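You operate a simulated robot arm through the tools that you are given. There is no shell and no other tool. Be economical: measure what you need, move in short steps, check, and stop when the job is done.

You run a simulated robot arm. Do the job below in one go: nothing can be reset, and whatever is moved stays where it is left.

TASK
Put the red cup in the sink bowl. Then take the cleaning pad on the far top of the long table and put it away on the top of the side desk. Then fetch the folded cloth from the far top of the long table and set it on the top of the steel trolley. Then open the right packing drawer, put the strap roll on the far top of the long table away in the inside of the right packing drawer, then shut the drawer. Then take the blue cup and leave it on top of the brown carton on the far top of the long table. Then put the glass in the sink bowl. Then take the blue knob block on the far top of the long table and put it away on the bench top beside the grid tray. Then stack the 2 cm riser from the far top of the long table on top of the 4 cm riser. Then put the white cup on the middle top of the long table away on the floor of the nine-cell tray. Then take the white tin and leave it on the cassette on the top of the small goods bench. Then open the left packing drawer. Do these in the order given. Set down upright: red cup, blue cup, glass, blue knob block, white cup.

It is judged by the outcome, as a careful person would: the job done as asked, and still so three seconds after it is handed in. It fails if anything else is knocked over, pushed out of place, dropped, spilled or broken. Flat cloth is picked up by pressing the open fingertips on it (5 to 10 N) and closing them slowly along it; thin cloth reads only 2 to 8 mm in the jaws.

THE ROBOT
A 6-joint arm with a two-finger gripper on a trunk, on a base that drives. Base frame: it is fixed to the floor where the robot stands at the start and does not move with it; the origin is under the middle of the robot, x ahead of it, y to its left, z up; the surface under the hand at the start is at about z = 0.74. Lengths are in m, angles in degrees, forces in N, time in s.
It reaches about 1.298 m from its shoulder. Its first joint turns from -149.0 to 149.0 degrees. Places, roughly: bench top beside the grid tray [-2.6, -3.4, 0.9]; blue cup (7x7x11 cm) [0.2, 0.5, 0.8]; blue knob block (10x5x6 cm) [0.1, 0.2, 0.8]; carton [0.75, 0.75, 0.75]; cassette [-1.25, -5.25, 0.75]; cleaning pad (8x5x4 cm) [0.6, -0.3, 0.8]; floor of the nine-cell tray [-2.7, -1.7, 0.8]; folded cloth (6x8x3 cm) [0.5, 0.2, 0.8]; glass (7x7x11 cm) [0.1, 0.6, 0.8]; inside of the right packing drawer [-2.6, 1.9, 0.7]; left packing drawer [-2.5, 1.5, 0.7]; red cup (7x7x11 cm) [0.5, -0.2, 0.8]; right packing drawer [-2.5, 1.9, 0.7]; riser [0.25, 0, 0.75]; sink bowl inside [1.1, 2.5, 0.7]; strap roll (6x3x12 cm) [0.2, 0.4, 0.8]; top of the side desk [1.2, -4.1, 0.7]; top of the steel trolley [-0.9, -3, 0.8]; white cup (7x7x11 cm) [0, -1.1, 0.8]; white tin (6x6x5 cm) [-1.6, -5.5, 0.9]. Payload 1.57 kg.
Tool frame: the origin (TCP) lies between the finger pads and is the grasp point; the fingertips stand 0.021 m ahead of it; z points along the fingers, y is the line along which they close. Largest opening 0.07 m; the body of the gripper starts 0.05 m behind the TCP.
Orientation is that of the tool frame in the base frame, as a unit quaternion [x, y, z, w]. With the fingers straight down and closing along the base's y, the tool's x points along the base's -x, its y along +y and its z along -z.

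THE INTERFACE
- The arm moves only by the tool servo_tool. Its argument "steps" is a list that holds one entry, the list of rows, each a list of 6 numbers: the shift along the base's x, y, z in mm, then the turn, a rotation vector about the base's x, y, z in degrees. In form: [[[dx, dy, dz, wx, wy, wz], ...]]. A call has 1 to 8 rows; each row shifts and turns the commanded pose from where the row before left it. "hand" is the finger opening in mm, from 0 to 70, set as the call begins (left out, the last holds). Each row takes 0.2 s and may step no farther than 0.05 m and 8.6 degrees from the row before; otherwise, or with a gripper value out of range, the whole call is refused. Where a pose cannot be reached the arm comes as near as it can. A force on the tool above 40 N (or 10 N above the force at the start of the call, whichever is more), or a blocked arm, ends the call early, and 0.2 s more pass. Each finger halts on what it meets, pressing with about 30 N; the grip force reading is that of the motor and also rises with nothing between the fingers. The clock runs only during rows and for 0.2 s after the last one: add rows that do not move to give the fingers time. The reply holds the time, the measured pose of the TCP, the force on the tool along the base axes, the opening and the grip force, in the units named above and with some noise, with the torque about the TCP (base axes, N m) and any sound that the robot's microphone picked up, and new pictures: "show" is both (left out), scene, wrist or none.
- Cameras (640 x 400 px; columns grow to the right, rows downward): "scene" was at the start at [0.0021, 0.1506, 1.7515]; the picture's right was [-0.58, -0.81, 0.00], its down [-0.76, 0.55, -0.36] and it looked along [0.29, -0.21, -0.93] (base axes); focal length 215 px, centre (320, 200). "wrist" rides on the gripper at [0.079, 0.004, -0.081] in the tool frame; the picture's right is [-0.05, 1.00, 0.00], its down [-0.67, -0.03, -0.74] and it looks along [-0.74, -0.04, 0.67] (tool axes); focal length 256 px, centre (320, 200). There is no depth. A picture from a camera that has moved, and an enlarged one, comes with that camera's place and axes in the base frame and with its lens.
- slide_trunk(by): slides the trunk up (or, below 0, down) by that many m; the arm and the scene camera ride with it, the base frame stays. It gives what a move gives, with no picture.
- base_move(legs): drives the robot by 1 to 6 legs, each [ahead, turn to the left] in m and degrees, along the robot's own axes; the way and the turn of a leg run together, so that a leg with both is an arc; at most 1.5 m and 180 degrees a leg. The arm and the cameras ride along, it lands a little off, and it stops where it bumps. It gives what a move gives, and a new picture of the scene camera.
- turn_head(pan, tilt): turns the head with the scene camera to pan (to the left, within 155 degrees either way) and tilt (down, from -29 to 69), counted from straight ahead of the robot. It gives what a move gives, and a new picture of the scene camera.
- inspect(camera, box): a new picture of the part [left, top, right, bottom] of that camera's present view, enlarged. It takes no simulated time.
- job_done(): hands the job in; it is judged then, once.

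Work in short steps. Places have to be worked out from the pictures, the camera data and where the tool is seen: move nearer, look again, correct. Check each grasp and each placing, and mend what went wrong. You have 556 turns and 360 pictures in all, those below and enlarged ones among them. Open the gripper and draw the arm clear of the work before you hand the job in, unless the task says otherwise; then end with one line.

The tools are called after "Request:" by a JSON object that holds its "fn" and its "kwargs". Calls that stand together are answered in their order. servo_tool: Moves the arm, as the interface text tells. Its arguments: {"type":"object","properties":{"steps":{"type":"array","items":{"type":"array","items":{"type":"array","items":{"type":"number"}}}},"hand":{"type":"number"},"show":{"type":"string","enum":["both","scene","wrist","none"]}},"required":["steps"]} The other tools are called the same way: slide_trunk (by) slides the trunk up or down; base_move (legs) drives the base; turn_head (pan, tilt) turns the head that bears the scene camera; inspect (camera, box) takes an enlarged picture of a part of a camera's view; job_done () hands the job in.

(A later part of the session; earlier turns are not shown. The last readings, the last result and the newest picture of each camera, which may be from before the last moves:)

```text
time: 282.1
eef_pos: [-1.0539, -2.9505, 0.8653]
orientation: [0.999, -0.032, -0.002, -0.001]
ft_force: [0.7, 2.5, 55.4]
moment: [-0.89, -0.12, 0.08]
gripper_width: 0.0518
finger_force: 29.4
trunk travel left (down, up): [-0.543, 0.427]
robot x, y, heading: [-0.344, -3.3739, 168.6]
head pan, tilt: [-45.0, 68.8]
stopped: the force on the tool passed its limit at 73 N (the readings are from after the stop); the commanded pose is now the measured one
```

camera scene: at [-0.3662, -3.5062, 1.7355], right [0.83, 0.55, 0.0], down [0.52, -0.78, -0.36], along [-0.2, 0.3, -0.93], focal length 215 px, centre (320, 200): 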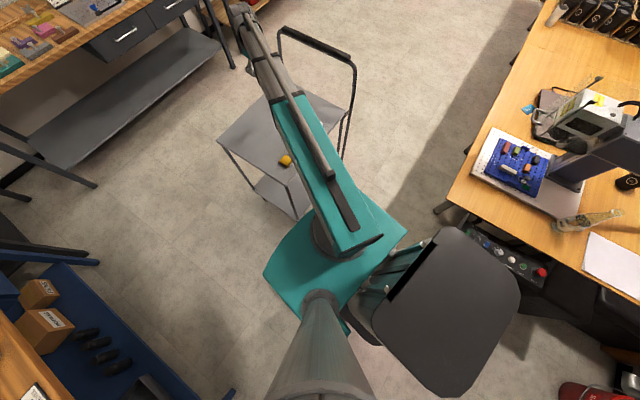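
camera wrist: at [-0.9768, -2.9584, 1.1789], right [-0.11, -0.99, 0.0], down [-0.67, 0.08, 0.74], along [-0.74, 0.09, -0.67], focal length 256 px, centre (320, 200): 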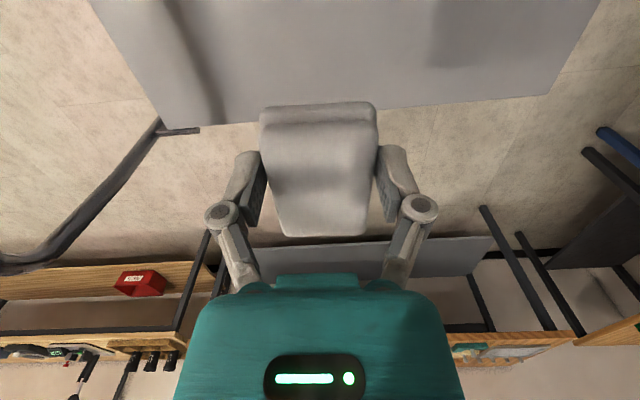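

Contact came earlier than expected (trolley top ≈ 0.843). Relieve the pressure slightly, then open.

Request:
{"fn": "slide_trunk", "kwargs": {"by": 0.005}}

Request:
{"fn": "servo_tool", "kwargs": {"steps": [[[0, 0, 0, 0, 0, 0], [0, 0, 0, 0, 0, 0], [0, 0, 0, 0, 0, 0]]], "hand": 70, "show": "wrist"}}

```text
time: 282.7
eef_pos: [-1.0579, -2.9492, 0.8663]
orientation: [1.0, -0.03, -0.001, -0.002]
ft_force: [0.9, -0.3, 0.1]
moment: [0.04, -0.01, -0.03]
gripper_width: 0.0511
finger_force: 29.2
trunk travel left (down, up): [-0.548, 0.422]
robot x, y, heading: [-0.3469, -3.3787, 168.7]
head pan, tilt: [-45.0, 68.8]
```

```text
time: 283.5
eef_pos: [-1.0581, -2.9492, 0.8656]
orientation: [1.0, -0.031, 0.0, 0.0]
ft_force: [-0.1, 0.0, -0.2]
moment: [0.0, 0.01, -0.01]
gripper_width: 0.0699
finger_force: 0.1
trunk travel left (down, up): [-0.548, 0.422]
robot x, y, heading: [-0.3492, -3.3747, 168.5]
head pan, tilt: [-45.0, 68.8]
camera wrist: at [-0.9787, -2.9581, 0.948], right [-0.11, -0.99, 0.0], down [-0.66, 0.08, 0.74], along [-0.74, 0.09, -0.67], focal length 256 px, centre (320, 200)
```

wrist: 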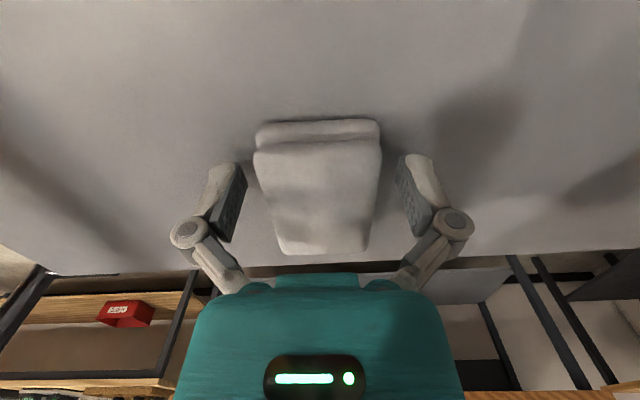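

Cloth rests on the trolley. Raise, then look at the surroundings.

Request:
{"fn": "slide_trunk", "kwargs": {"by": 0.25}}

Request:
{"fn": "servo_tool", "kwargs": {"steps": [[[0, 0, 0, 0, 0, 0]]], "show": "both"}}

```text
time: 286.0
eef_pos: [-1.0575, -2.9488, 1.1171]
orientation: [1.0, -0.031, 0.0, 0.0]
ft_force: [0.7, -0.3, 0.0]
moment: [-0.01, -0.01, 0.01]
gripper_width: 0.0699
finger_force: 0.1
trunk travel left (down, up): [-0.798, 0.172]
robot x, y, heading: [-0.3485, -3.3757, 168.7]
head pan, tilt: [-45.0, 68.8]
```

```text
time: 286.4
eef_pos: [-1.057, -2.9492, 1.1159]
orientation: [1.0, -0.03, 0.0, 0.0]
ft_force: [0.6, -0.2, -0.5]
moment: [0.02, -0.01, 0.02]
gripper_width: 0.0701
finger_force: 0.1
trunk travel left (down, up): [-0.798, 0.172]
robot x, y, heading: [-0.3482, -3.3769, 168.9]
head pan, tilt: [-45.0, 68.8]
camera scene: at [-0.3662, -3.5062, 1.755], right [0.83, 0.55, 0.0], down [0.52, -0.78, -0.36], along [-0.2, 0.3, -0.93], focal length 215 px, centre (320, 200)
camera wrist: at [-0.9788, -2.9581, 1.198], right [-0.11, -0.99, 0.0], down [-0.66, 0.08, 0.74], along [-0.74, 0.09, -0.67], focal length 256 px, centre (320, 200)
```

scene: 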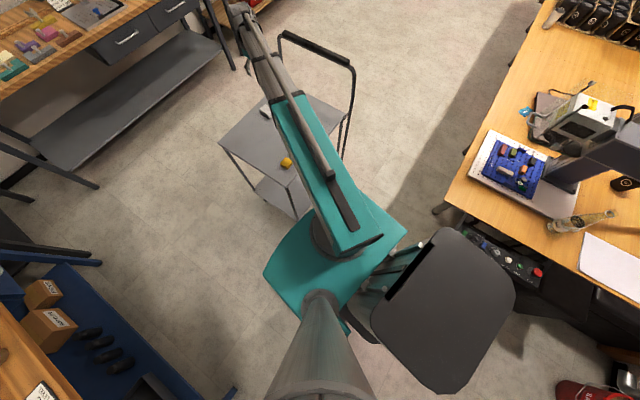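
wrist: 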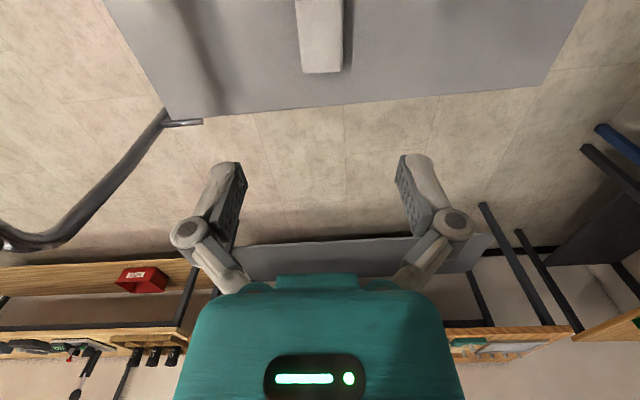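

Cloth is set. To leave, I turn slightly left away from the trolley, pass south of it going west, then turn north.

Request:
{"fn": "base_move", "kwargs": {"legs": [[0, 36], [0.5, 0], [0, -25], [0.8, 0]]}}

Request:
{"fn": "turn_head", "kwargs": {"pan": 0, "tilt": 45}}

```text
time: 299.0
eef_pos: [-2.3849, -3.2894, 1.1166]
orientation: [0.998, 0.065, 0.0, -0.001]
ft_force: [-0.8, 0.0, 0.1]
moment: [-0.01, -0.03, 0.0]
gripper_width: 0.0701
finger_force: 0.0
trunk travel left (down, up): [-0.798, 0.172]
robot x, y, heading: [-1.6038, -3.5718, 179.9]
head pan, tilt: [-45.0, 68.8]
camera scene: at [-1.599, -3.7058, 1.755], right [0.71, 0.7, 0.0], down [0.66, -0.66, -0.36], along [-0.26, 0.26, -0.93], focal length 215 px, centre (320, 200)
```

scene: 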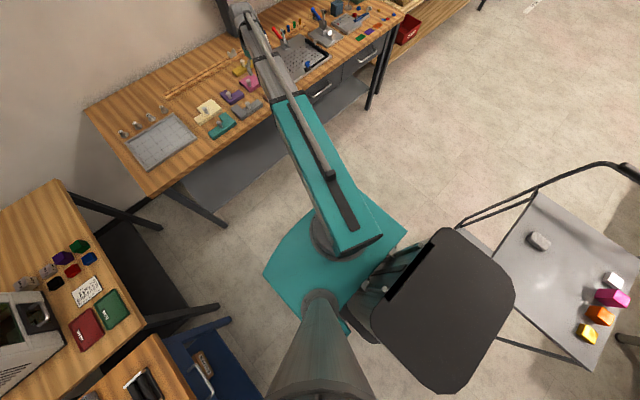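

```text
time: 300.1
eef_pos: [-2.3839, -3.288, 1.1171]
orientation: [0.998, 0.065, 0.0, -0.002]
ft_force: [-1.1, 0.5, 0.0]
moment: [0.0, -0.03, -0.02]
gripper_width: 0.0699
finger_force: 0.0
trunk travel left (down, up): [-0.798, 0.172]
robot x, y, heading: [-1.6069, -3.5735, 179.9]
head pan, tilt: [0.0, 45.0]
camera scene: at [-1.6409, -3.745, 1.7839], right [0.0, 1.0, 0.0], down [0.71, 0.0, -0.71], along [-0.71, 0.0, -0.71], focal length 215 px, centre (320, 200)
```

scene: 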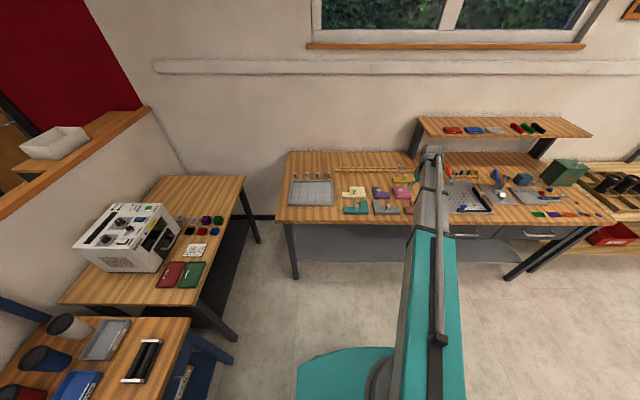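

Request:
{"fn": "base_move", "kwargs": {"legs": [[0, -88], [1.4, 0], [1.4, 0], [1.4, 0], [0.9, 0], [0, 88]]}}

Request:
{"fn": "turn_head", "kwargs": {"pan": 0, "tilt": 45}}

```text
time: 341.8
eef_pos: [-2.4144, 1.8908, 1.1174]
orientation: [0.999, 0.049, 0.0, -0.001]
ft_force: [0.1, -0.2, 0.1]
moment: [0.01, -0.02, -0.02]
gripper_width: 0.0699
finger_force: 0.1
trunk travel left (down, up): [-0.798, 0.172]
robot x, y, heading: [-1.6438, 1.6302, 177.3]
head pan, tilt: [0.0, 45.0]
camera scene: at [-1.685, 1.4583, 1.7839], right [0.04, 1.0, 0.0], down [0.71, -0.03, -0.71], along [-0.71, 0.03, -0.71], focal length 215 px, centre (320, 200)
```

scene: 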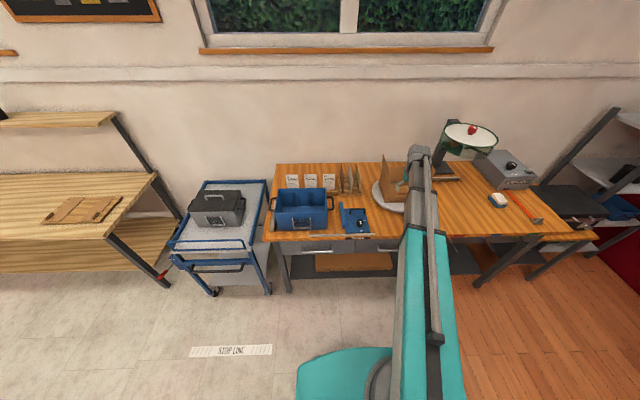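

```text
time: 342.4
eef_pos: [-2.4143, 1.8918, 1.1169]
orientation: [0.999, 0.05, 0.001, -0.001]
ft_force: [0.1, 1.4, -0.1]
moment: [-0.07, 0.03, 0.02]
gripper_width: 0.07
finger_force: 0.0
trunk travel left (down, up): [-0.798, 0.172]
robot x, y, heading: [-1.6449, 1.6252, 177.8]
head pan, tilt: [0.0, 45.0]
camera scene: at [-1.6846, 1.4589, 1.784], right [0.04, 1.0, 0.0], down [0.71, -0.03, -0.71], along [-0.71, 0.03, -0.71], focal length 215 px, centre (320, 200)
```

scene: 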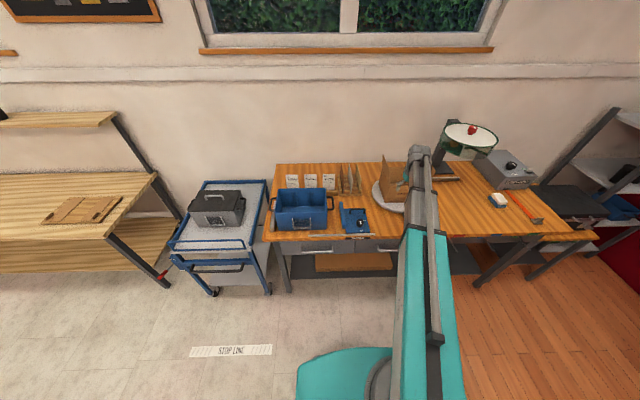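

I need a clear view of the drawer fronts; back up a bit and zoom.

Request:
{"fn": "base_move", "kwargs": {"legs": [[-0.45, 2.3]]}}

Request:
{"fn": "servo_tool", "kwargs": {"steps": [[[0, 45, 0, 0, 0, 0], [0, 45, 0, 0, 0, 0], [0, 45, 0, 0, 0, 0], [0, 45, 0, 0, 0, 0], [20, 45, 0, 0, 0, 0], [20, 45, 0, 0, 0, 0], [20, 40, 0, 0, 0, 0]]], "show": "none"}}

Request:
{"fn": "inspect", "kwargs": {"camera": "scene", "box": [240, 130, 440, 260]}}

```text
time: 345.6
eef_pos: [-1.9797, 1.8484, 1.1173]
orientation: [0.997, 0.071, -0.001, -0.001]
ft_force: [0.0, 0.1, -0.1]
moment: [0.01, 0.03, -0.02]
gripper_width: 0.0701
finger_force: 0.0
trunk travel left (down, up): [-0.798, 0.172]
robot x, y, heading: [-1.197, 1.6203, 180.0]
head pan, tilt: [0.0, 45.0]
camera scene: at [-1.2334, 1.4482, 1.7839], right [0.0, 1.0, 0.0], down [0.71, 0.0, -0.71], along [-0.71, 0.0, -0.71], focal length 215 px, centre (320, 200)
```

scene: 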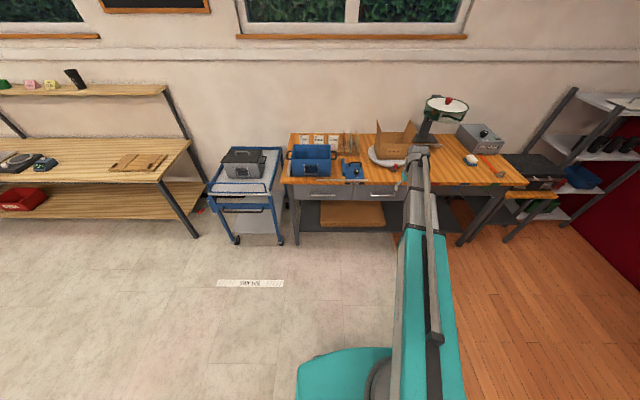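

```text
time: 347.2
eef_pos: [-1.9174, 2.1567, 1.1169]
orientation: [0.997, 0.072, 0.0, -0.001]
ft_force: [-0.3, 0.4, -1.0]
moment: [-0.02, 0.0, -0.02]
gripper_width: 0.07
finger_force: 0.1
trunk travel left (down, up): [-0.798, 0.172]
robot x, y, heading: [-1.1983, 1.6203, 180.0]
head pan, tilt: [0.0, 45.0]
```

```text
3.08 times, centred on (340, 195) of scene
camera zoom: at [-1.2338, 1.4487, 1.784], right [0.0, 1.0, 0.0], down [0.71, 0.0, -0.71], along [-0.71, 0.0, -0.71], focal length 660 px, centre (258, 215)
```

zoom: 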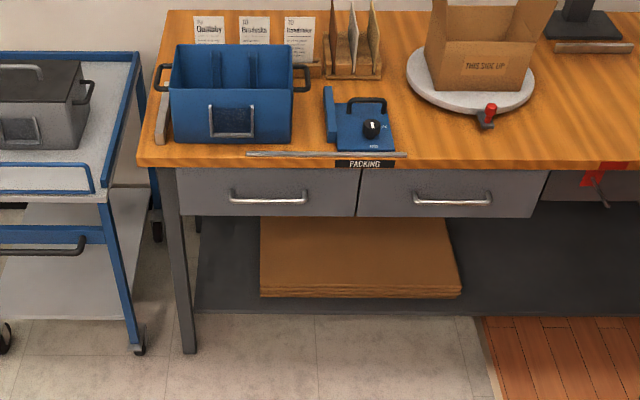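

Two packing drawers; the right one's bow handle is at about (-2.36, 1.91). I'll test whether the tool can pitch to horizontal with fingers closing vertically: first spin 90°, then pitch.

Request:
{"fn": "servo_tool", "kwargs": {"steps": [[[0, -20, 0, 0, 0, 8.5], [0, -20, 0, 0, 0, 8.5], [0, -20, 0, 0, 0, 8.5], [0, -20, 0, 0, 0, 8.5], [0, -20, 0, 0, 0, 8.5], [0, -20, 0, 0, 0, 8.5], [0, -20, 0, 0, 0, 8.5], [0, -20, 0, 0, 0, 8.5]]], "show": "none"}}

Request:
{"fn": "servo_tool", "kwargs": {"steps": [[[0, -20, 0, 0, 0, 8.5], [0, -20, 0, 0, 0, 8.5], [0, -20, 0, 0, 0, 5], [0, -20, 0, 0, 0, 0]]], "show": "none"}}

Request:
{"fn": "servo_tool", "kwargs": {"steps": [[[0, 0, 0, 0, 8.5, 0], [0, 0, 0, 0, 8.5, 0], [0, 0, 0, 0, 8.5, 0], [0, 0, 0, 0, 8.5, 0], [0, 0, 0, 0, 8.5, 0], [0, 0, 0, 0, 8.5, 0]]], "show": "scene"}}

```text
time: 349.0
eef_pos: [-1.9197, 1.9976, 1.1172]
orientation: [0.786, 0.618, 0.0, 0.0]
ft_force: [0.4, -0.5, 0.0]
moment: [0.02, -0.01, -0.01]
gripper_width: 0.0699
finger_force: 0.1
trunk travel left (down, up): [-0.798, 0.172]
robot x, y, heading: [-1.1966, 1.6162, 179.8]
head pan, tilt: [0.0, 45.0]
```

```text
time: 350.0
eef_pos: [-1.9191, 1.9172, 1.1167]
orientation: [0.655, 0.756, 0.0, 0.0]
ft_force: [0.9, -0.4, -0.7]
moment: [0.01, -0.01, 0.01]
gripper_width: 0.0703
finger_force: 0.2
trunk travel left (down, up): [-0.798, 0.172]
robot x, y, heading: [-1.2016, 1.6216, 180.1]
head pan, tilt: [0.0, 45.0]
```

```text
time: 351.4
eef_pos: [-1.9195, 1.9176, 1.1866]
orientation: [0.591, 0.682, -0.282, -0.327]
ft_force: [0.0, 0.4, 0.7]
moment: [0.01, 0.05, -0.02]
gripper_width: 0.0702
finger_force: 0.0
out of reach, approached as far as the arm can: row 2, 3, 4, 5, 6
trunk travel left (down, up): [-0.798, 0.172]
robot x, y, heading: [-1.197, 1.62, 179.7]
head pan, tilt: [0.0, 45.0]
camera scene: at [-1.2337, 1.4481, 1.7839], right [0.0, 1.0, 0.0], down [0.71, 0.0, -0.71], along [-0.71, 0.0, -0.71], focal length 215 px, centre (320, 200)
```

scene: 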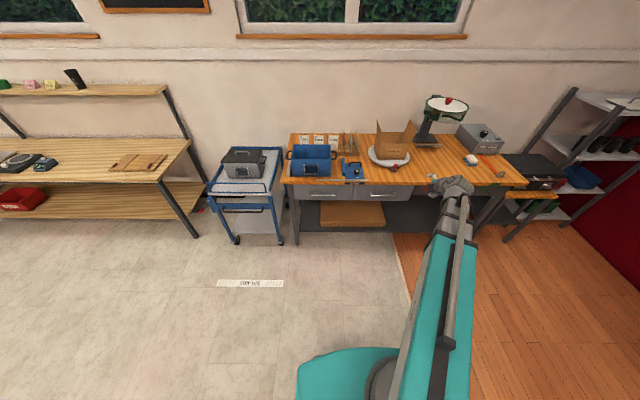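

Pitching works (the wrist height stays, so the TCP rises). Continue to horizontal.

Request:
{"fn": "servo_tool", "kwargs": {"steps": [[[0, 0, 15, 0, 8, 0], [0, 0, 20, 0, 8, 0], [0, 0, 25, 0, 8, 0], [0, 0, 25, 0, 8, 0], [0, 0, 25, 0, 7, 0], [0, 0, 0, 0, 0, 0]]], "hand": 40}}

```text
time: 352.8
eef_pos: [-1.9335, 1.894, 1.2814]
orientation: [0.508, 0.547, -0.438, -0.5]
ft_force: [-0.3, -0.8, 0.2]
moment: [0.02, 0.02, -0.02]
gripper_width: 0.0402
finger_force: 0.0
out of reach, approached as far as the arm can: row 1, 3, 4, 5
trunk travel left (down, up): [-0.798, 0.172]
robot x, y, heading: [-1.1958, 1.6163, 180.1]
head pan, tilt: [0.0, 45.0]
camera scene: at [-1.2341, 1.4476, 1.7838], right [0.0, 1.0, 0.0], down [0.71, 0.0, -0.71], along [-0.71, 0.0, -0.71], focal length 215 px, centre (320, 200)
camera wrist: at [-1.8529, 1.9691, 1.2945], right [0.12, 0.05, -0.99], down [0.72, -0.69, 0.06], along [-0.68, -0.72, -0.12], focal length 256 px, centre (320, 200)
```

scene: 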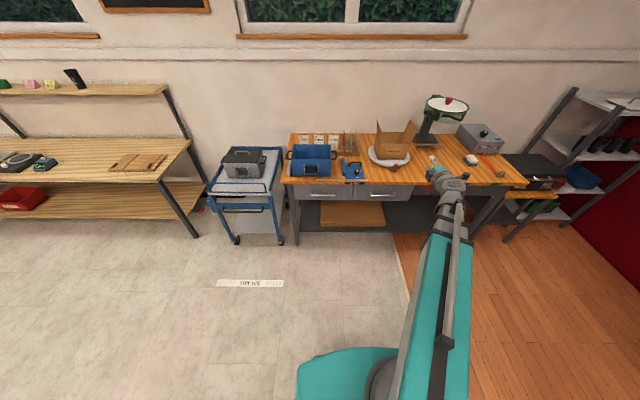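
wrist: 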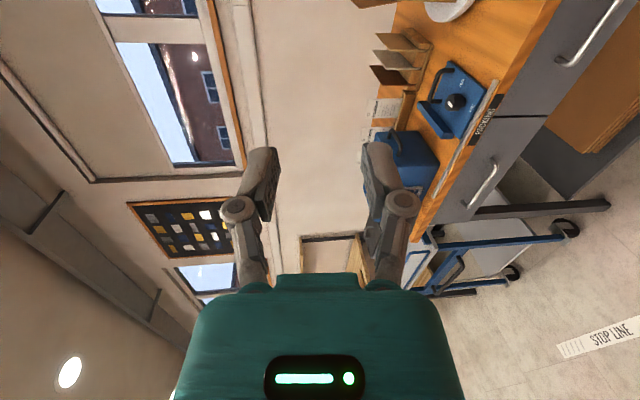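

Request:
{"fn": "servo_tool", "kwargs": {"steps": [[[0, 10, 10, -2.9, 3.4, 0.6], [0, 10, 15, -2.9, 3.3, 0.7], [0, 0, 0, 0, 0, 0]]], "show": "none"}}

Request:
{"fn": "slide_trunk", "kwargs": {"by": -0.5}}

Request:
{"fn": "servo_tool", "kwargs": {"steps": [[[0, 0, 0, 0, 0, 0]]]}}

```text
time: 353.6
eef_pos: [-1.939, 1.9031, 1.2933]
orientation: [0.523, 0.505, -0.491, -0.48]
ft_force: [0.6, 0.0, 0.4]
moment: [-0.01, -0.05, 0.05]
gripper_width: 0.0399
finger_force: 0.1
out of reach, approached as far as the arm can: row 1, 2
trunk travel left (down, up): [-0.798, 0.172]
robot x, y, heading: [-1.1955, 1.6184, 179.7]
head pan, tilt: [0.0, 45.0]
```

```text
refused: -0.5 is not a number from -0.4 to 0.4
```

```text
time: 354.0
eef_pos: [-1.9392, 1.9042, 1.292]
orientation: [0.523, 0.505, -0.491, -0.48]
ft_force: [0.6, -0.2, -0.8]
moment: [0.0, -0.02, -0.01]
gripper_width: 0.0399
finger_force: 0.2
trunk travel left (down, up): [-0.798, 0.172]
robot x, y, heading: [-1.1978, 1.6189, 179.7]
head pan, tilt: [0.0, 45.0]
camera scene: at [-1.2339, 1.4483, 1.7839], right [0.0, 1.0, 0.0], down [0.71, 0.0, -0.71], along [-0.71, 0.0, -0.71], focal length 215 px, centre (320, 200)
camera wrist: at [-1.8571, 1.9823, 1.2905], right [0.06, -0.08, -0.99], down [0.74, -0.67, 0.1], along [-0.67, -0.74, 0.02], focal length 256 px, centre (320, 200)
```

scene: 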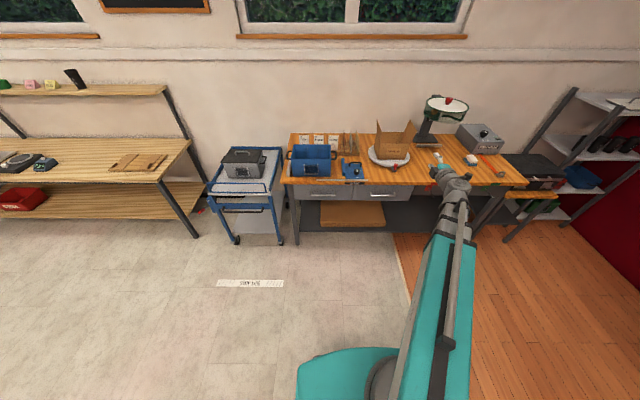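
wrist: 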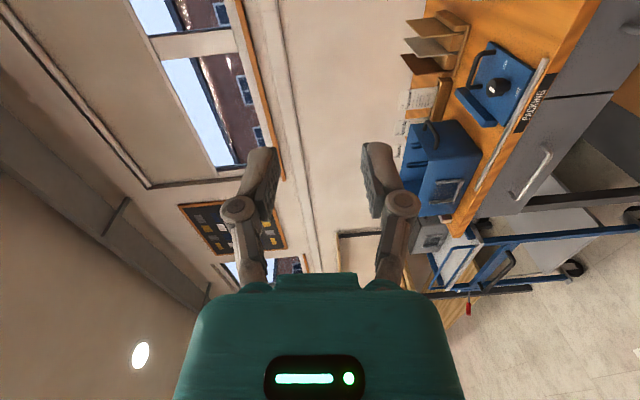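

Request:
{"fn": "slide_trunk", "kwargs": {"by": -0.4}}

Request:
{"fn": "slide_trunk", "kwargs": {"by": -0.18}}

Request:
{"fn": "servo_tool", "kwargs": {"steps": [[[0, 0, 0, 0, 0, 0]]]}}

```text
time: 357.9
eef_pos: [-1.9382, 1.903, 0.891]
orientation: [0.524, 0.504, -0.491, -0.48]
ft_force: [0.1, 0.1, 0.6]
moment: [0.02, 0.05, -0.05]
gripper_width: 0.0403
finger_force: 0.0
trunk travel left (down, up): [-0.398, 0.572]
robot x, y, heading: [-1.201, 1.6223, 179.8]
head pan, tilt: [0.0, 45.0]
```

```text
time: 359.9
eef_pos: [-1.9387, 1.9029, 0.7122]
orientation: [0.523, 0.504, -0.492, -0.48]
ft_force: [0.5, 0.1, -0.7]
moment: [0.0, 0.0, -0.02]
gripper_width: 0.0402
finger_force: 0.2
trunk travel left (down, up): [-0.218, 0.752]
robot x, y, heading: [-1.2021, 1.624, 179.8]
head pan, tilt: [0.0, 45.0]
```

```text
time: 360.3
eef_pos: [-1.9393, 1.9034, 0.712]
orientation: [0.523, 0.504, -0.492, -0.48]
ft_force: [0.7, -0.2, -0.4]
moment: [-0.05, -0.01, -0.01]
gripper_width: 0.0398
finger_force: 0.0
trunk travel left (down, up): [-0.218, 0.752]
robot x, y, heading: [-1.1989, 1.6204, 179.7]
head pan, tilt: [0.0, 45.0]
camera scene: at [-1.2338, 1.4482, 1.2039], right [0.0, 1.0, 0.0], down [0.71, 0.0, -0.71], along [-0.71, 0.0, -0.71], focal length 215 px, centre (320, 200)
camera wrist: at [-1.8571, 1.9823, 0.7106], right [0.06, -0.08, -0.99], down [0.74, -0.67, 0.1], along [-0.67, -0.74, 0.02], focal length 256 px, centre (320, 200)
```

scene: 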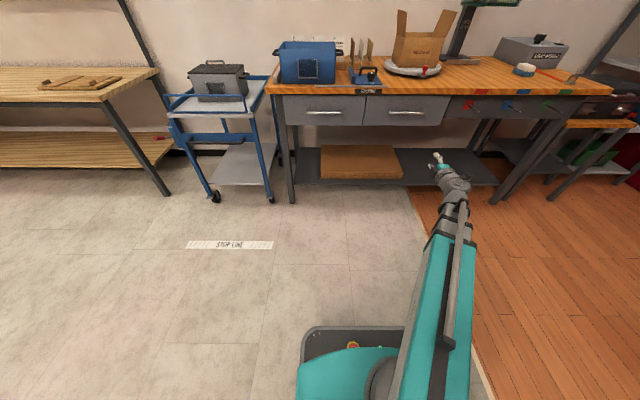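
wrist: 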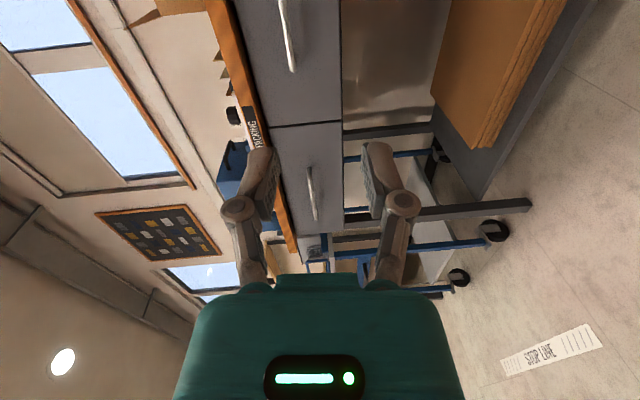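

Triangulated handle: (-2.32, 1.885, 0.747). Raise to that height and approach.

Request:
{"fn": "slide_trunk", "kwargs": {"by": 0.036}}

Request:
{"fn": "servo_tool", "kwargs": {"steps": [[[-45, -4, 0, 0, 0, 0], [-45, -4, 0, 0, 0, 0], [-45, -4, 0, 0, 0, 0], [-45, -3, 0, 0, 0, 0], [-45, 0, 0, 0, 0, 0], [-45, 0, 0, 0, 0, 0], [-20, 0, 0, 0, 0, 0], [0, 0, 0, 0, 0, 0]]]}}

```text
time: 361.1
eef_pos: [-1.9396, 1.9036, 0.7485]
orientation: [0.523, 0.504, -0.491, -0.481]
ft_force: [-0.3, -0.4, -0.1]
moment: [0.02, 0.05, 0.0]
gripper_width: 0.0399
finger_force: 0.0
trunk travel left (down, up): [-0.254, 0.716]
robot x, y, heading: [-1.1983, 1.6187, 179.5]
head pan, tilt: [0.0, 45.0]
```

```text
time: 362.9
eef_pos: [-2.2305, 1.8885, 0.7484]
orientation: [0.524, 0.505, -0.49, -0.48]
ft_force: [-0.8, 0.4, -1.1]
moment: [0.02, 0.01, -0.04]
gripper_width: 0.0401
finger_force: 0.1
trunk travel left (down, up): [-0.254, 0.716]
robot x, y, heading: [-1.1986, 1.6233, 179.7]
head pan, tilt: [0.0, 45.0]
camera scene: at [-1.234, 1.4482, 1.2399], right [0.0, 1.0, 0.0], down [0.71, 0.0, -0.71], along [-0.71, 0.0, -0.71], focal length 215 px, centre (320, 200)
camera wrist: at [-2.1483, 1.9675, 0.7465], right [0.06, -0.08, -0.99], down [0.74, -0.67, 0.1], along [-0.68, -0.74, 0.02], focal length 256 px, centre (320, 200)
```

scene: 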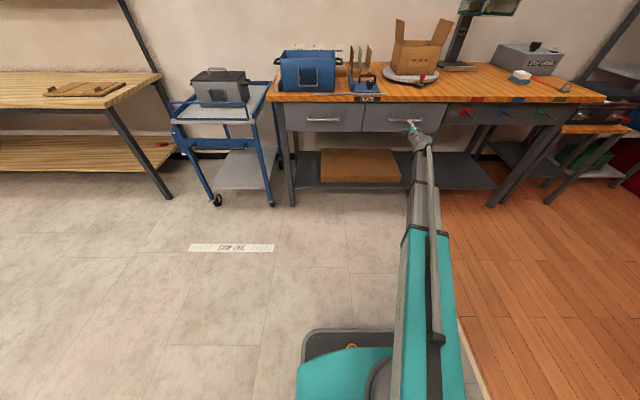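
wrist: 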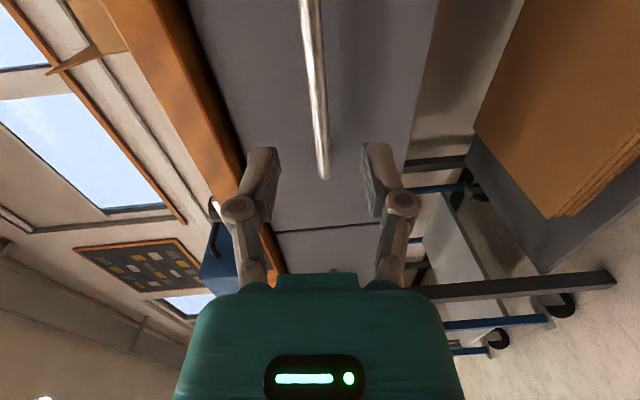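

Bar is between the fingers. Advance 78 mm and close on it.

Request:
{"fn": "servo_tool", "kwargs": {"steps": [[[-40, 0, -2, 0, 0, 0], [-38, 0, 0, 0, 0, 0], [0, 0, 0, 0, 0, 0]]], "show": "wrist"}}

Request:
{"fn": "servo_tool", "kwargs": {"steps": [[[0, 0, 0, 0, 0, 0], [0, 0, 0, 0, 0, 0], [0, 0, 0, 0, 0, 0], [0, 0, 0, 0, 0, 0]]], "hand": 0, "show": "wrist"}}

```text
time: 363.7
eef_pos: [-2.3071, 1.8893, 0.7473]
orientation: [0.524, 0.505, -0.49, -0.48]
ft_force: [-0.1, 0.4, 0.1]
moment: [0.0, -0.02, 0.02]
gripper_width: 0.0398
finger_force: 0.0
trunk travel left (down, up): [-0.254, 0.716]
robot x, y, heading: [-1.2055, 1.6182, 179.8]
head pan, tilt: [0.0, 45.0]
camera wrist: at [-2.226, 1.9678, 0.7461], right [0.06, -0.08, -0.99], down [0.74, -0.67, 0.1], along [-0.68, -0.74, 0.02], focal length 256 px, centre (320, 200)
```

wrist: 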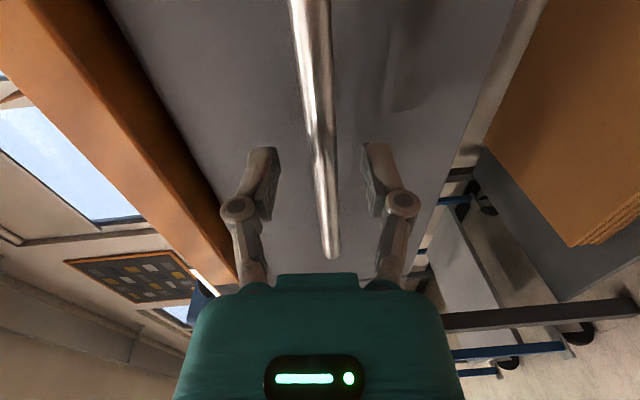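

```text
time: 364.7
eef_pos: [-2.3071, 1.8896, 0.7462]
orientation: [0.524, 0.506, -0.49, -0.479]
ft_force: [17.8, -2.4, -24.7]
moment: [0.53, -0.19, 0.19]
gripper_width: 0.0112
finger_force: 31.9
trunk travel left (down, up): [-0.254, 0.716]
robot x, y, heading: [-1.1972, 1.6181, 179.7]
head pan, tilt: [0.0, 45.0]
camera wrist: at [-2.2261, 1.9679, 0.7442], right [0.06, -0.08, -0.99], down [0.74, -0.67, 0.1], along [-0.67, -0.74, 0.02], focal length 256 px, centre (320, 200)
```

wrist: 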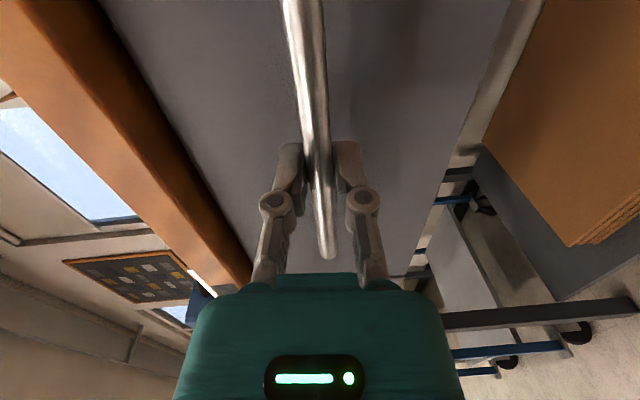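

Handle gripped (11 mm). Pull slowly outward.

Request:
{"fn": "servo_tool", "kwargs": {"steps": [[[20, 0, 0, 0, 0, 0], [25, 0, 0, 0, 0, 0], [25, 0, 0, 0, 0, 0], [25, 0, 0, 0, 0, 0], [25, 0, 0, 0, 0, 0], [25, 0, 0, 0, 0, 0]]], "show": "wrist"}}

```text
time: 366.1
eef_pos: [-2.164, 1.8867, 0.7446]
orientation: [0.524, 0.506, -0.491, -0.479]
ft_force: [1.0, -10.9, -25.0]
moment: [0.51, -0.14, -0.46]
gripper_width: 0.0113
finger_force: 31.9
trunk travel left (down, up): [-0.254, 0.716]
robot x, y, heading: [-1.1978, 1.6198, 179.8]
head pan, tilt: [0.0, 45.0]
camera wrist: at [-2.0818, 1.9661, 0.7441], right [0.06, -0.08, -0.99], down [0.74, -0.67, 0.1], along [-0.67, -0.74, 0.02], focal length 256 px, centre (320, 200)
```

wrist: 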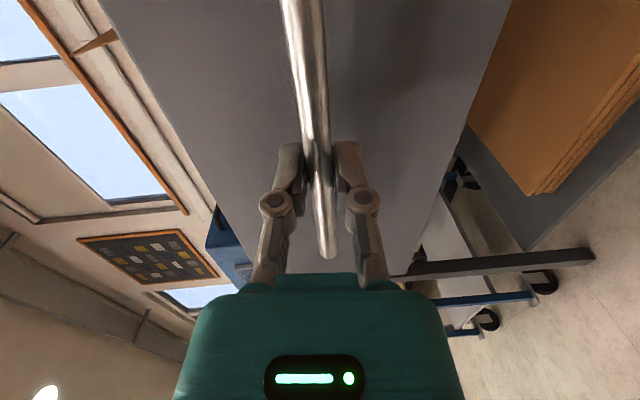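

Request:
{"fn": "servo_tool", "kwargs": {"steps": [[[25, -1, 0, 0, 0, 0], [25, -1, 0, 0, 0, 0], [25, -1, 0, 0, 0, 0], [25, -1, 0, 0, 0, 0], [20, 0, 0, 0, 0, 0]]], "show": "both"}}

```text
time: 367.3
eef_pos: [-2.0445, 1.8858, 0.7449]
orientation: [0.525, 0.505, -0.489, -0.479]
ft_force: [0.8, -4.1, -31.6]
moment: [0.53, -0.2, -0.94]
gripper_width: 0.0115
finger_force: 31.9
trunk travel left (down, up): [-0.254, 0.716]
robot x, y, heading: [-1.2, 1.6214, 179.9]
head pan, tilt: [0.0, 45.0]
camera scene: at [-1.2368, 1.4488, 1.2397], right [0.0, 1.0, 0.0], down [0.71, 0.0, -0.71], along [-0.71, 0.0, -0.71], focal length 215 px, centre (320, 200)
camera wrist: at [-1.9616, 1.9641, 0.7441], right [0.06, -0.08, -0.99], down [0.73, -0.67, 0.1], along [-0.68, -0.74, 0.02], focal length 256 px, centre (320, 200)
```

scene: 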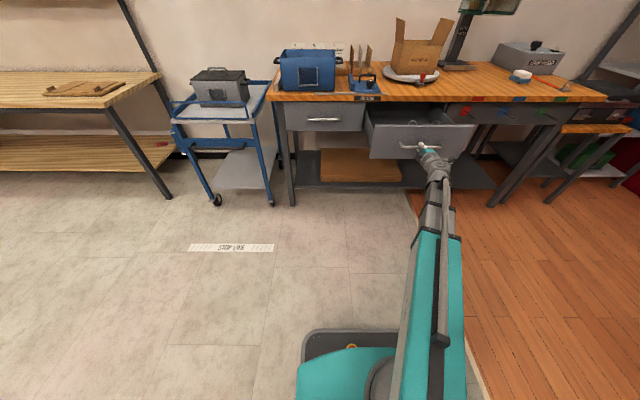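
wrist: 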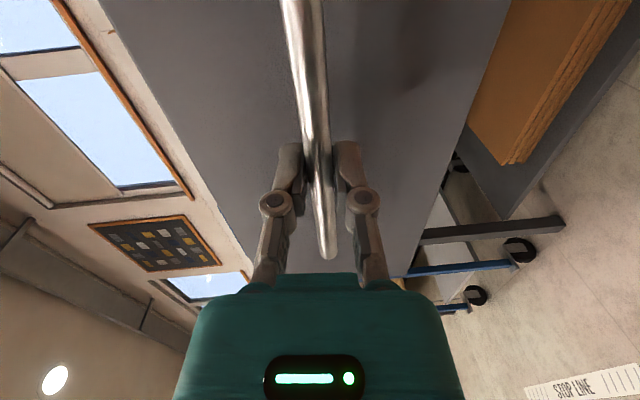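

Drawer is open about 26 cm. Release the handle and pull back straight, then restore the tool to vertical.

Request:
{"fn": "servo_tool", "kwargs": {"steps": [[[0, 0, 0, 0, 0, 0], [0, 0, 0, 0, 0, 0]]], "hand": 50, "show": "none"}}

Request:
{"fn": "base_move", "kwargs": {"legs": [[-0.3, 0]]}}

Request:
{"fn": "slide_trunk", "kwargs": {"by": 0.4}}

```text
time: 367.9
eef_pos: [-2.0421, 1.8857, 0.7475]
orientation: [0.524, 0.504, -0.491, -0.48]
ft_force: [-0.3, 0.2, 1.0]
moment: [0.0, -0.01, 0.02]
gripper_width: 0.0499
finger_force: 0.1
trunk travel left (down, up): [-0.254, 0.716]
robot x, y, heading: [-1.1995, 1.6186, 179.5]
head pan, tilt: [0.0, 45.0]
```

```text
time: 370.2
eef_pos: [-1.7449, 1.8854, 0.7483]
orientation: [0.524, 0.504, -0.49, -0.481]
ft_force: [-0.3, 0.6, 1.0]
moment: [0.0, 0.02, 0.03]
gripper_width: 0.0502
finger_force: 0.0
trunk travel left (down, up): [-0.254, 0.716]
robot x, y, heading: [-0.9009, 1.6167, 179.8]
head pan, tilt: [0.0, 45.0]
camera scene: at [-0.937, 1.4473, 1.2399], right [0.01, 1.0, 0.0], down [0.71, 0.0, -0.71], along [-0.71, 0.0, -0.71], focal length 215 px, centre (320, 200)
```

scene: 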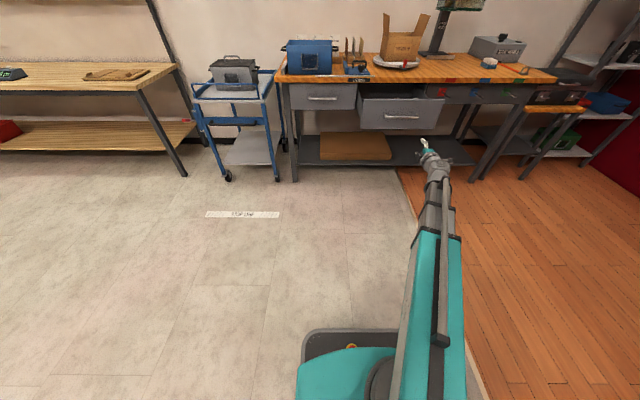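

```text
time: 374.1
eef_pos: [-1.7449, 1.8853, 1.1483]
orientation: [0.524, 0.504, -0.491, -0.481]
ft_force: [-1.5, -0.6, 0.0]
moment: [0.02, -0.02, 0.03]
gripper_width: 0.0501
finger_force: 0.1
trunk travel left (down, up): [-0.654, 0.316]
robot x, y, heading: [-0.9008, 1.6196, 179.6]
head pan, tilt: [0.0, 45.0]
```

Request:
{"fn": "servo_tool", "kwargs": {"steps": [[[0, 0, 0, 0, -8.2, 0], [0, 0, 0, 0, -8.2, 0], [0, 0, 0, 0, -8.2, 0], [0, 0, 0, 0, -8.2, 0], [0, 0, 0, 0, -8.2, 0], [0, 0, 0, 0, -8.2, 0], [0, 0, 0, 0, -8.2, 0], [0, 0, 0, 0, -8.2, 0]]], "show": "none"}}

Request:
{"fn": "servo_tool", "kwargs": {"steps": [[[0, -20, 0, 0, -8.2, 0], [0, -20, 0, 0, -8.2, 0], [0, -20, 0, 0, -6, 0], [0, -20, 0, 0, 0, 0]]], "show": "none"}}

```text
time: 375.9
eef_pos: [-1.7451, 1.886, 0.985]
orientation: [0.707, 0.683, -0.128, -0.13]
ft_force: [-0.2, -0.7, -0.6]
moment: [0.01, 0.01, 0.0]
gripper_width: 0.0498
finger_force: 0.1
out of reach, approached as far as the arm can: row 1, 2, 3, 4, 5, 6, 7, 8
trunk travel left (down, up): [-0.654, 0.316]
robot x, y, heading: [-0.9015, 1.6215, 179.6]
head pan, tilt: [0.0, 45.0]
```

```text
time: 376.9
eef_pos: [-1.7455, 1.8053, 0.9728]
orientation: [0.718, 0.696, 0.012, 0.005]
ft_force: [0.8, -0.1, 0.5]
moment: [-0.01, 0.0, 0.01]
gripper_width: 0.0499
finger_force: 0.1
out of reach, approached as far as the arm can: row 1, 2
trunk travel left (down, up): [-0.654, 0.316]
robot x, y, heading: [-0.9042, 1.6188, 179.6]
head pan, tilt: [0.0, 45.0]
```

The boom keeps a fixed height; only the trunk and wrist pitch change z. Now raise the trunk and drive to the table for the strap roll.

Request:
{"fn": "slide_trunk", "kwargs": {"by": 0.14}}

Request:
{"fn": "base_move", "kwargs": {"legs": [[0, 99], [1.3, 0], [0, 81]]}}

Request:
{"fn": "turn_head", "kwargs": {"pan": 0, "tilt": 60}}

```text
time: 378.5
eef_pos: [-1.7458, 1.8059, 1.1129]
orientation: [0.718, 0.696, 0.012, 0.005]
ft_force: [0.2, -0.4, 0.1]
moment: [0.02, 0.01, -0.01]
gripper_width: 0.0497
finger_force: 0.0
trunk travel left (down, up): [-0.794, 0.176]
robot x, y, heading: [-0.8989, 1.6181, 180.1]
head pan, tilt: [0.0, 45.0]
```

```text
time: 397.9
eef_pos: [0.1312, 0.1587, 1.1138]
orientation: [-0.699, 0.715, 0.005, -0.011]
ft_force: [-0.2, 0.1, -0.7]
moment: [0.02, -0.02, 0.01]
gripper_width: 0.0497
finger_force: 0.1
trunk travel left (down, up): [-0.794, 0.176]
robot x, y, heading: [-0.715, 0.2705, 0.1]
head pan, tilt: [0.0, 45.0]
camera scene: at [-0.6768, 0.4406, 1.7799], right [0.01, -1.0, 0.0], down [-0.71, 0.0, -0.71], along [0.71, 0.0, -0.71], focal length 215 px, centre (320, 200)
```

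scene: 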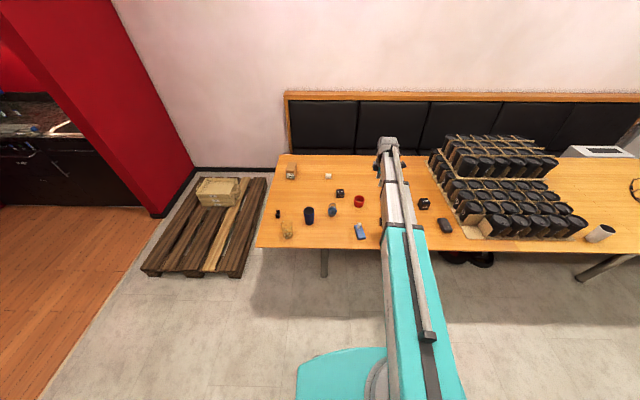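

```text
time: 398.7
eef_pos: [0.1297, 0.1576, 1.1126]
orientation: [-0.699, 0.715, 0.005, -0.011]
ft_force: [-0.3, 0.4, -0.7]
moment: [-0.04, -0.02, 0.02]
gripper_width: 0.0501
finger_force: 0.2
trunk travel left (down, up): [-0.794, 0.176]
robot x, y, heading: [-0.7149, 0.272, 0.2]
head pan, tilt: [0.0, 60.0]
camera scene: at [-0.6923, 0.4407, 1.7604], right [0.01, -1.0, 0.0], down [-0.87, 0.0, -0.5], along [0.5, 0.0, -0.87], focal length 215 px, centre (320, 200)
```

scene: 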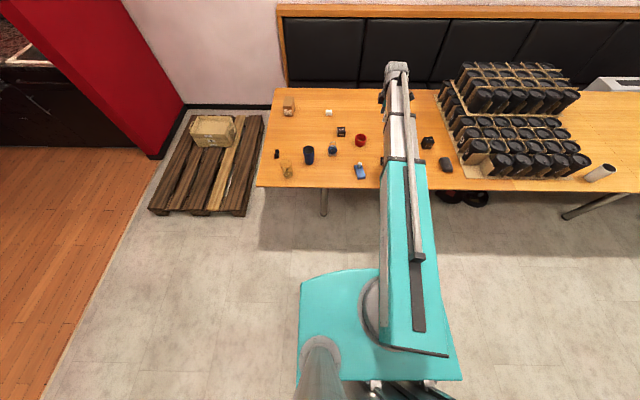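

Request:
{"fn": "inspect", "kwargs": {"camera": "scene", "box": [265, 90, 385, 190]}}

Request:
{"fn": "servo_tool", "kwargs": {"steps": [[[-10, 40, 0, 0, 0, 8], [-10, 40, 0, 0, 0, 8], [-10, 40, 0, 0, 0, 8], [-10, 40, 0, 0, 0, 8], [0, 40, 0, 0, 0, 8], [0, 40, 0, 0, 0, 5]]], "show": "wrist"}}

```text
4.00 times, centred on (325, 140) of scene
camera zoom: at [-0.6923, 0.4407, 1.7604], right [0.01, -1.0, 0.0], down [-0.87, 0.0, -0.5], along [0.5, 0.0, -0.87], focal length 858 px, centre (300, 440)
```

zoom: 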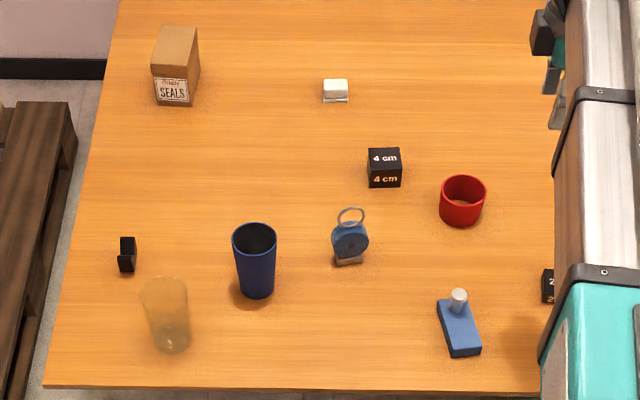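

```text
time: 400.1
eef_pos: [0.0889, 0.4006, 1.1128]
orientation: [0.92, -0.392, 0.0, 0.012]
ft_force: [-0.1, 0.4, -0.5]
moment: [0.0, -0.01, 0.02]
gripper_width: 0.0502
finger_force: 0.0
trunk travel left (down, up): [-0.794, 0.176]
robot x, y, heading: [-0.7153, 0.2707, 0.3]
head pan, tilt: [0.0, 60.0]
camera wrist: at [0.1426, 0.343, 1.1949], right [-0.76, -0.65, 0.02], down [-0.43, 0.52, 0.74], along [-0.49, 0.55, -0.68], focal length 256 px, centre (320, 200)
```

wrist: 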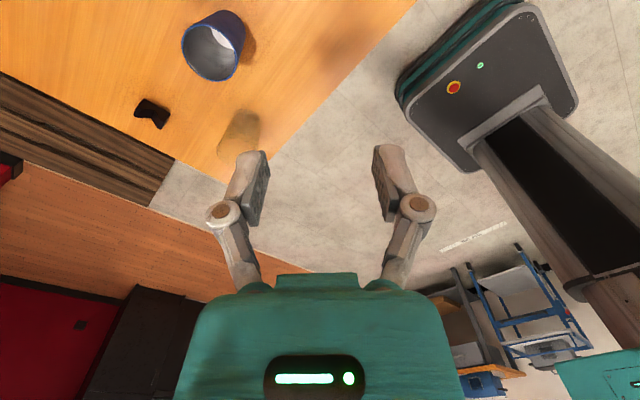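

I turned the wrong way; turn back so the fingers close along x (roll is ~3 cm thick that way), placing the tool south of the roll to view it.

Request:
{"fn": "servo_tool", "kwargs": {"steps": [[[20, -30, 0, 0, 0, -8], [20, -30, 0, 0, 0, -8], [20, -30, 0, 0, 0, -8], [20, -30, 0, 0, 0, -8], [20, -30, 0, 0, 0, -8], [20, -30, 0, 0, 0, -5], [0, 0, 0, 0.6, -1.4, 0]]], "show": "wrist"}}

```text
time: 401.7
eef_pos: [0.2079, 0.2198, 1.1126]
orientation: [-0.699, 0.715, -0.001, 0.001]
ft_force: [0.2, 0.3, 0.8]
moment: [0.0, -0.03, -0.03]
gripper_width: 0.05
finger_force: 0.1
trunk travel left (down, up): [-0.794, 0.176]
robot x, y, heading: [-0.712, 0.2716, 0.7]
head pan, tilt: [0.0, 60.0]
camera wrist: at [0.2026, 0.1406, 1.194], right [-1.0, 0.08, 0.0], down [0.05, 0.66, 0.75], along [0.06, 0.74, -0.67], focal length 256 px, centre (320, 200)
```

wrist: 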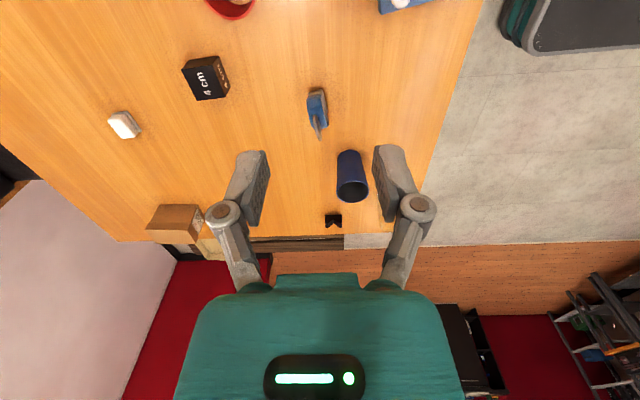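

Roll at about (0.224, 0.364), edge-on. Move above it and lower to take a closer look.

Request:
{"fn": "servo_tool", "kwargs": {"steps": [[[4, 36, 0, 0, 0, 0], [4, 36, 0, 0, 0, 0], [4, 36, 0, 0, 0, 0], [4, 36, 0, 0, 0, 0]]], "show": "none"}}

Request:
{"fn": "slide_trunk", "kwargs": {"by": -0.14}}

Request:
{"fn": "servo_tool", "kwargs": {"steps": [[[0, 0, 0, 0, 0, 0]]], "show": "both"}}

```text
time: 402.7
eef_pos: [0.228, 0.364, 1.1121]
orientation: [-0.699, 0.715, 0.0, 0.001]
ft_force: [-0.2, 0.1, -0.1]
moment: [-0.02, -0.01, -0.03]
gripper_width: 0.0502
finger_force: 0.0
trunk travel left (down, up): [-0.794, 0.176]
robot x, y, heading: [-0.7129, 0.2721, 0.2]
head pan, tilt: [0.0, 60.0]
```

```text
time: 404.4
eef_pos: [0.2279, 0.3629, 0.9725]
orientation: [-0.699, 0.715, 0.001, 0.001]
ft_force: [0.3, 0.2, -1.3]
moment: [0.01, 0.01, -0.01]
gripper_width: 0.0501
finger_force: 0.0
trunk travel left (down, up): [-0.654, 0.316]
robot x, y, heading: [-0.7162, 0.2684, 0.5]
head pan, tilt: [0.0, 60.0]
```

```text
time: 404.8
eef_pos: [0.2271, 0.3624, 0.972]
orientation: [-0.699, 0.715, 0.0, 0.001]
ft_force: [0.3, 1.2, -0.7]
moment: [-0.01, -0.02, -0.01]
gripper_width: 0.05
finger_force: 0.0
trunk travel left (down, up): [-0.654, 0.316]
robot x, y, heading: [-0.7161, 0.2684, 0.3]
head pan, tilt: [0.0, 60.0]
camera scene: at [-0.6926, 0.4404, 1.6204], right [0.01, -1.0, 0.0], down [-0.87, 0.0, -0.5], along [0.5, 0.0, -0.87], focal length 215 px, centre (320, 200)
camera wrist: at [0.2205, 0.284, 1.0539], right [-1.0, 0.08, 0.0], down [0.05, 0.66, 0.75], along [0.06, 0.74, -0.67], focal length 256 px, centre (320, 200)
```

scene: 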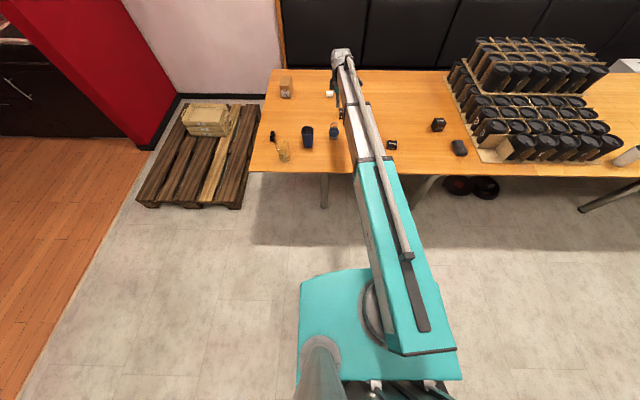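
wrist: 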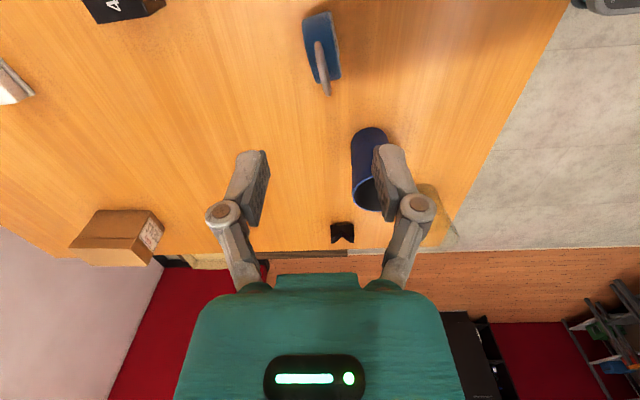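

Fingers straddle the disc; ring top should reach ~0.86, so I'll stop with TCP at 0.812 (palm just above the ring) and close.

Request:
{"fn": "slide_trunk", "kwargs": {"by": -0.159}}

Request:
{"fn": "servo_tool", "kwargs": {"steps": [[[0, 0, 0, 0, 0, 0]]], "show": "wrist"}}

```text
time: 406.6
eef_pos: [0.2269, 0.3628, 0.8133]
orientation: [-0.699, 0.715, 0.0, 0.002]
ft_force: [0.5, 0.0, 0.6]
moment: [0.02, 0.0, 0.04]
gripper_width: 0.0501
finger_force: 0.0
trunk travel left (down, up): [-0.495, 0.475]
robot x, y, heading: [-0.7152, 0.268, 0.2]
head pan, tilt: [0.0, 60.0]
```

```text
time: 407.0
eef_pos: [0.2268, 0.3625, 0.8134]
orientation: [-0.699, 0.715, 0.0, 0.001]
ft_force: [-0.1, 0.3, -0.6]
moment: [-0.01, 0.05, 0.03]
gripper_width: 0.0499
finger_force: 0.1
trunk travel left (down, up): [-0.495, 0.475]
robot x, y, heading: [-0.7129, 0.267, 0.4]
head pan, tilt: [0.0, 60.0]
camera wrist: at [0.2204, 0.2842, 0.8948], right [-1.0, 0.08, 0.0], down [0.05, 0.66, 0.75], along [0.06, 0.74, -0.67], focal length 256 px, centre (320, 200)
```

wrist: 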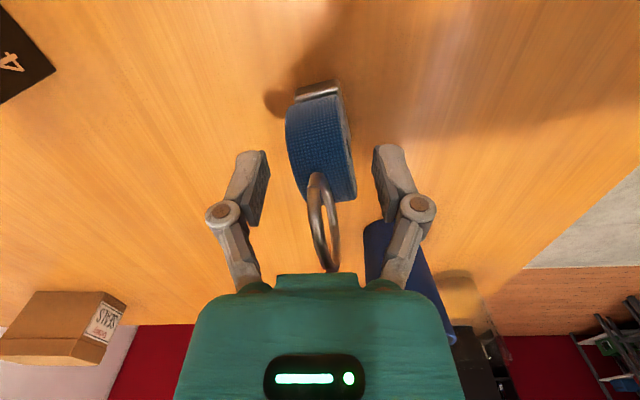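

Request:
{"fn": "servo_tool", "kwargs": {"steps": [[[-1, 0, 0, 0, 0, 4], [0, 0, 0, 0, 0, 0]]], "show": "none"}}

Request:
{"fn": "servo_tool", "kwargs": {"steps": [[[0, 0, 0, 0, 0, 0], [0, 0, 0, 0, 0, 0], [0, 0, 0, 0, 0, 0], [0, 0, 0, 0, 0, 0]]], "hand": 10, "show": "wrist"}}

```text
time: 407.6
eef_pos: [0.2255, 0.3633, 0.8144]
orientation: [0.724, -0.69, 0.0, 0.0]
ft_force: [0.4, -0.1, -0.5]
moment: [-0.02, 0.0, 0.0]
gripper_width: 0.0499
finger_force: 0.0
trunk travel left (down, up): [-0.495, 0.475]
robot x, y, heading: [-0.7173, 0.275, 0.5]
head pan, tilt: [0.0, 60.0]
```

```text
time: 408.6
eef_pos: [0.2254, 0.3648, 0.8148]
orientation: [0.723, -0.691, 0.0, -0.001]
ft_force: [0.5, -0.5, 1.9]
moment: [0.08, -0.05, -0.04]
gripper_width: 0.0252
finger_force: 30.4
trunk travel left (down, up): [-0.495, 0.475]
robot x, y, heading: [-0.7167, 0.2703, 0.2]
head pan, tilt: [0.0, 60.0]
camera wrist: at [0.2251, 0.2841, 0.8949], right [-1.0, 0.01, 0.0], down [0.0, 0.67, 0.75], along [0.01, 0.75, -0.67], focal length 256 px, centre (320, 200)
```

wrist: 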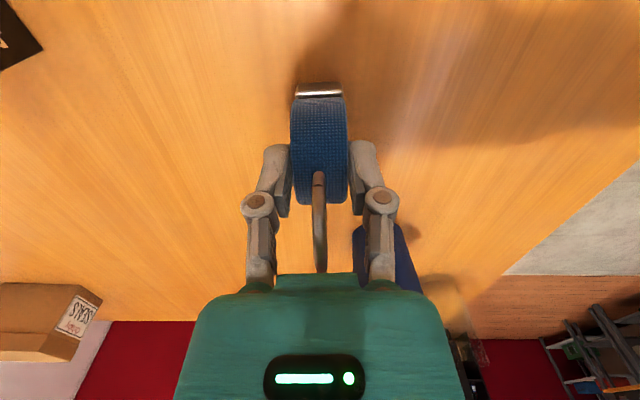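

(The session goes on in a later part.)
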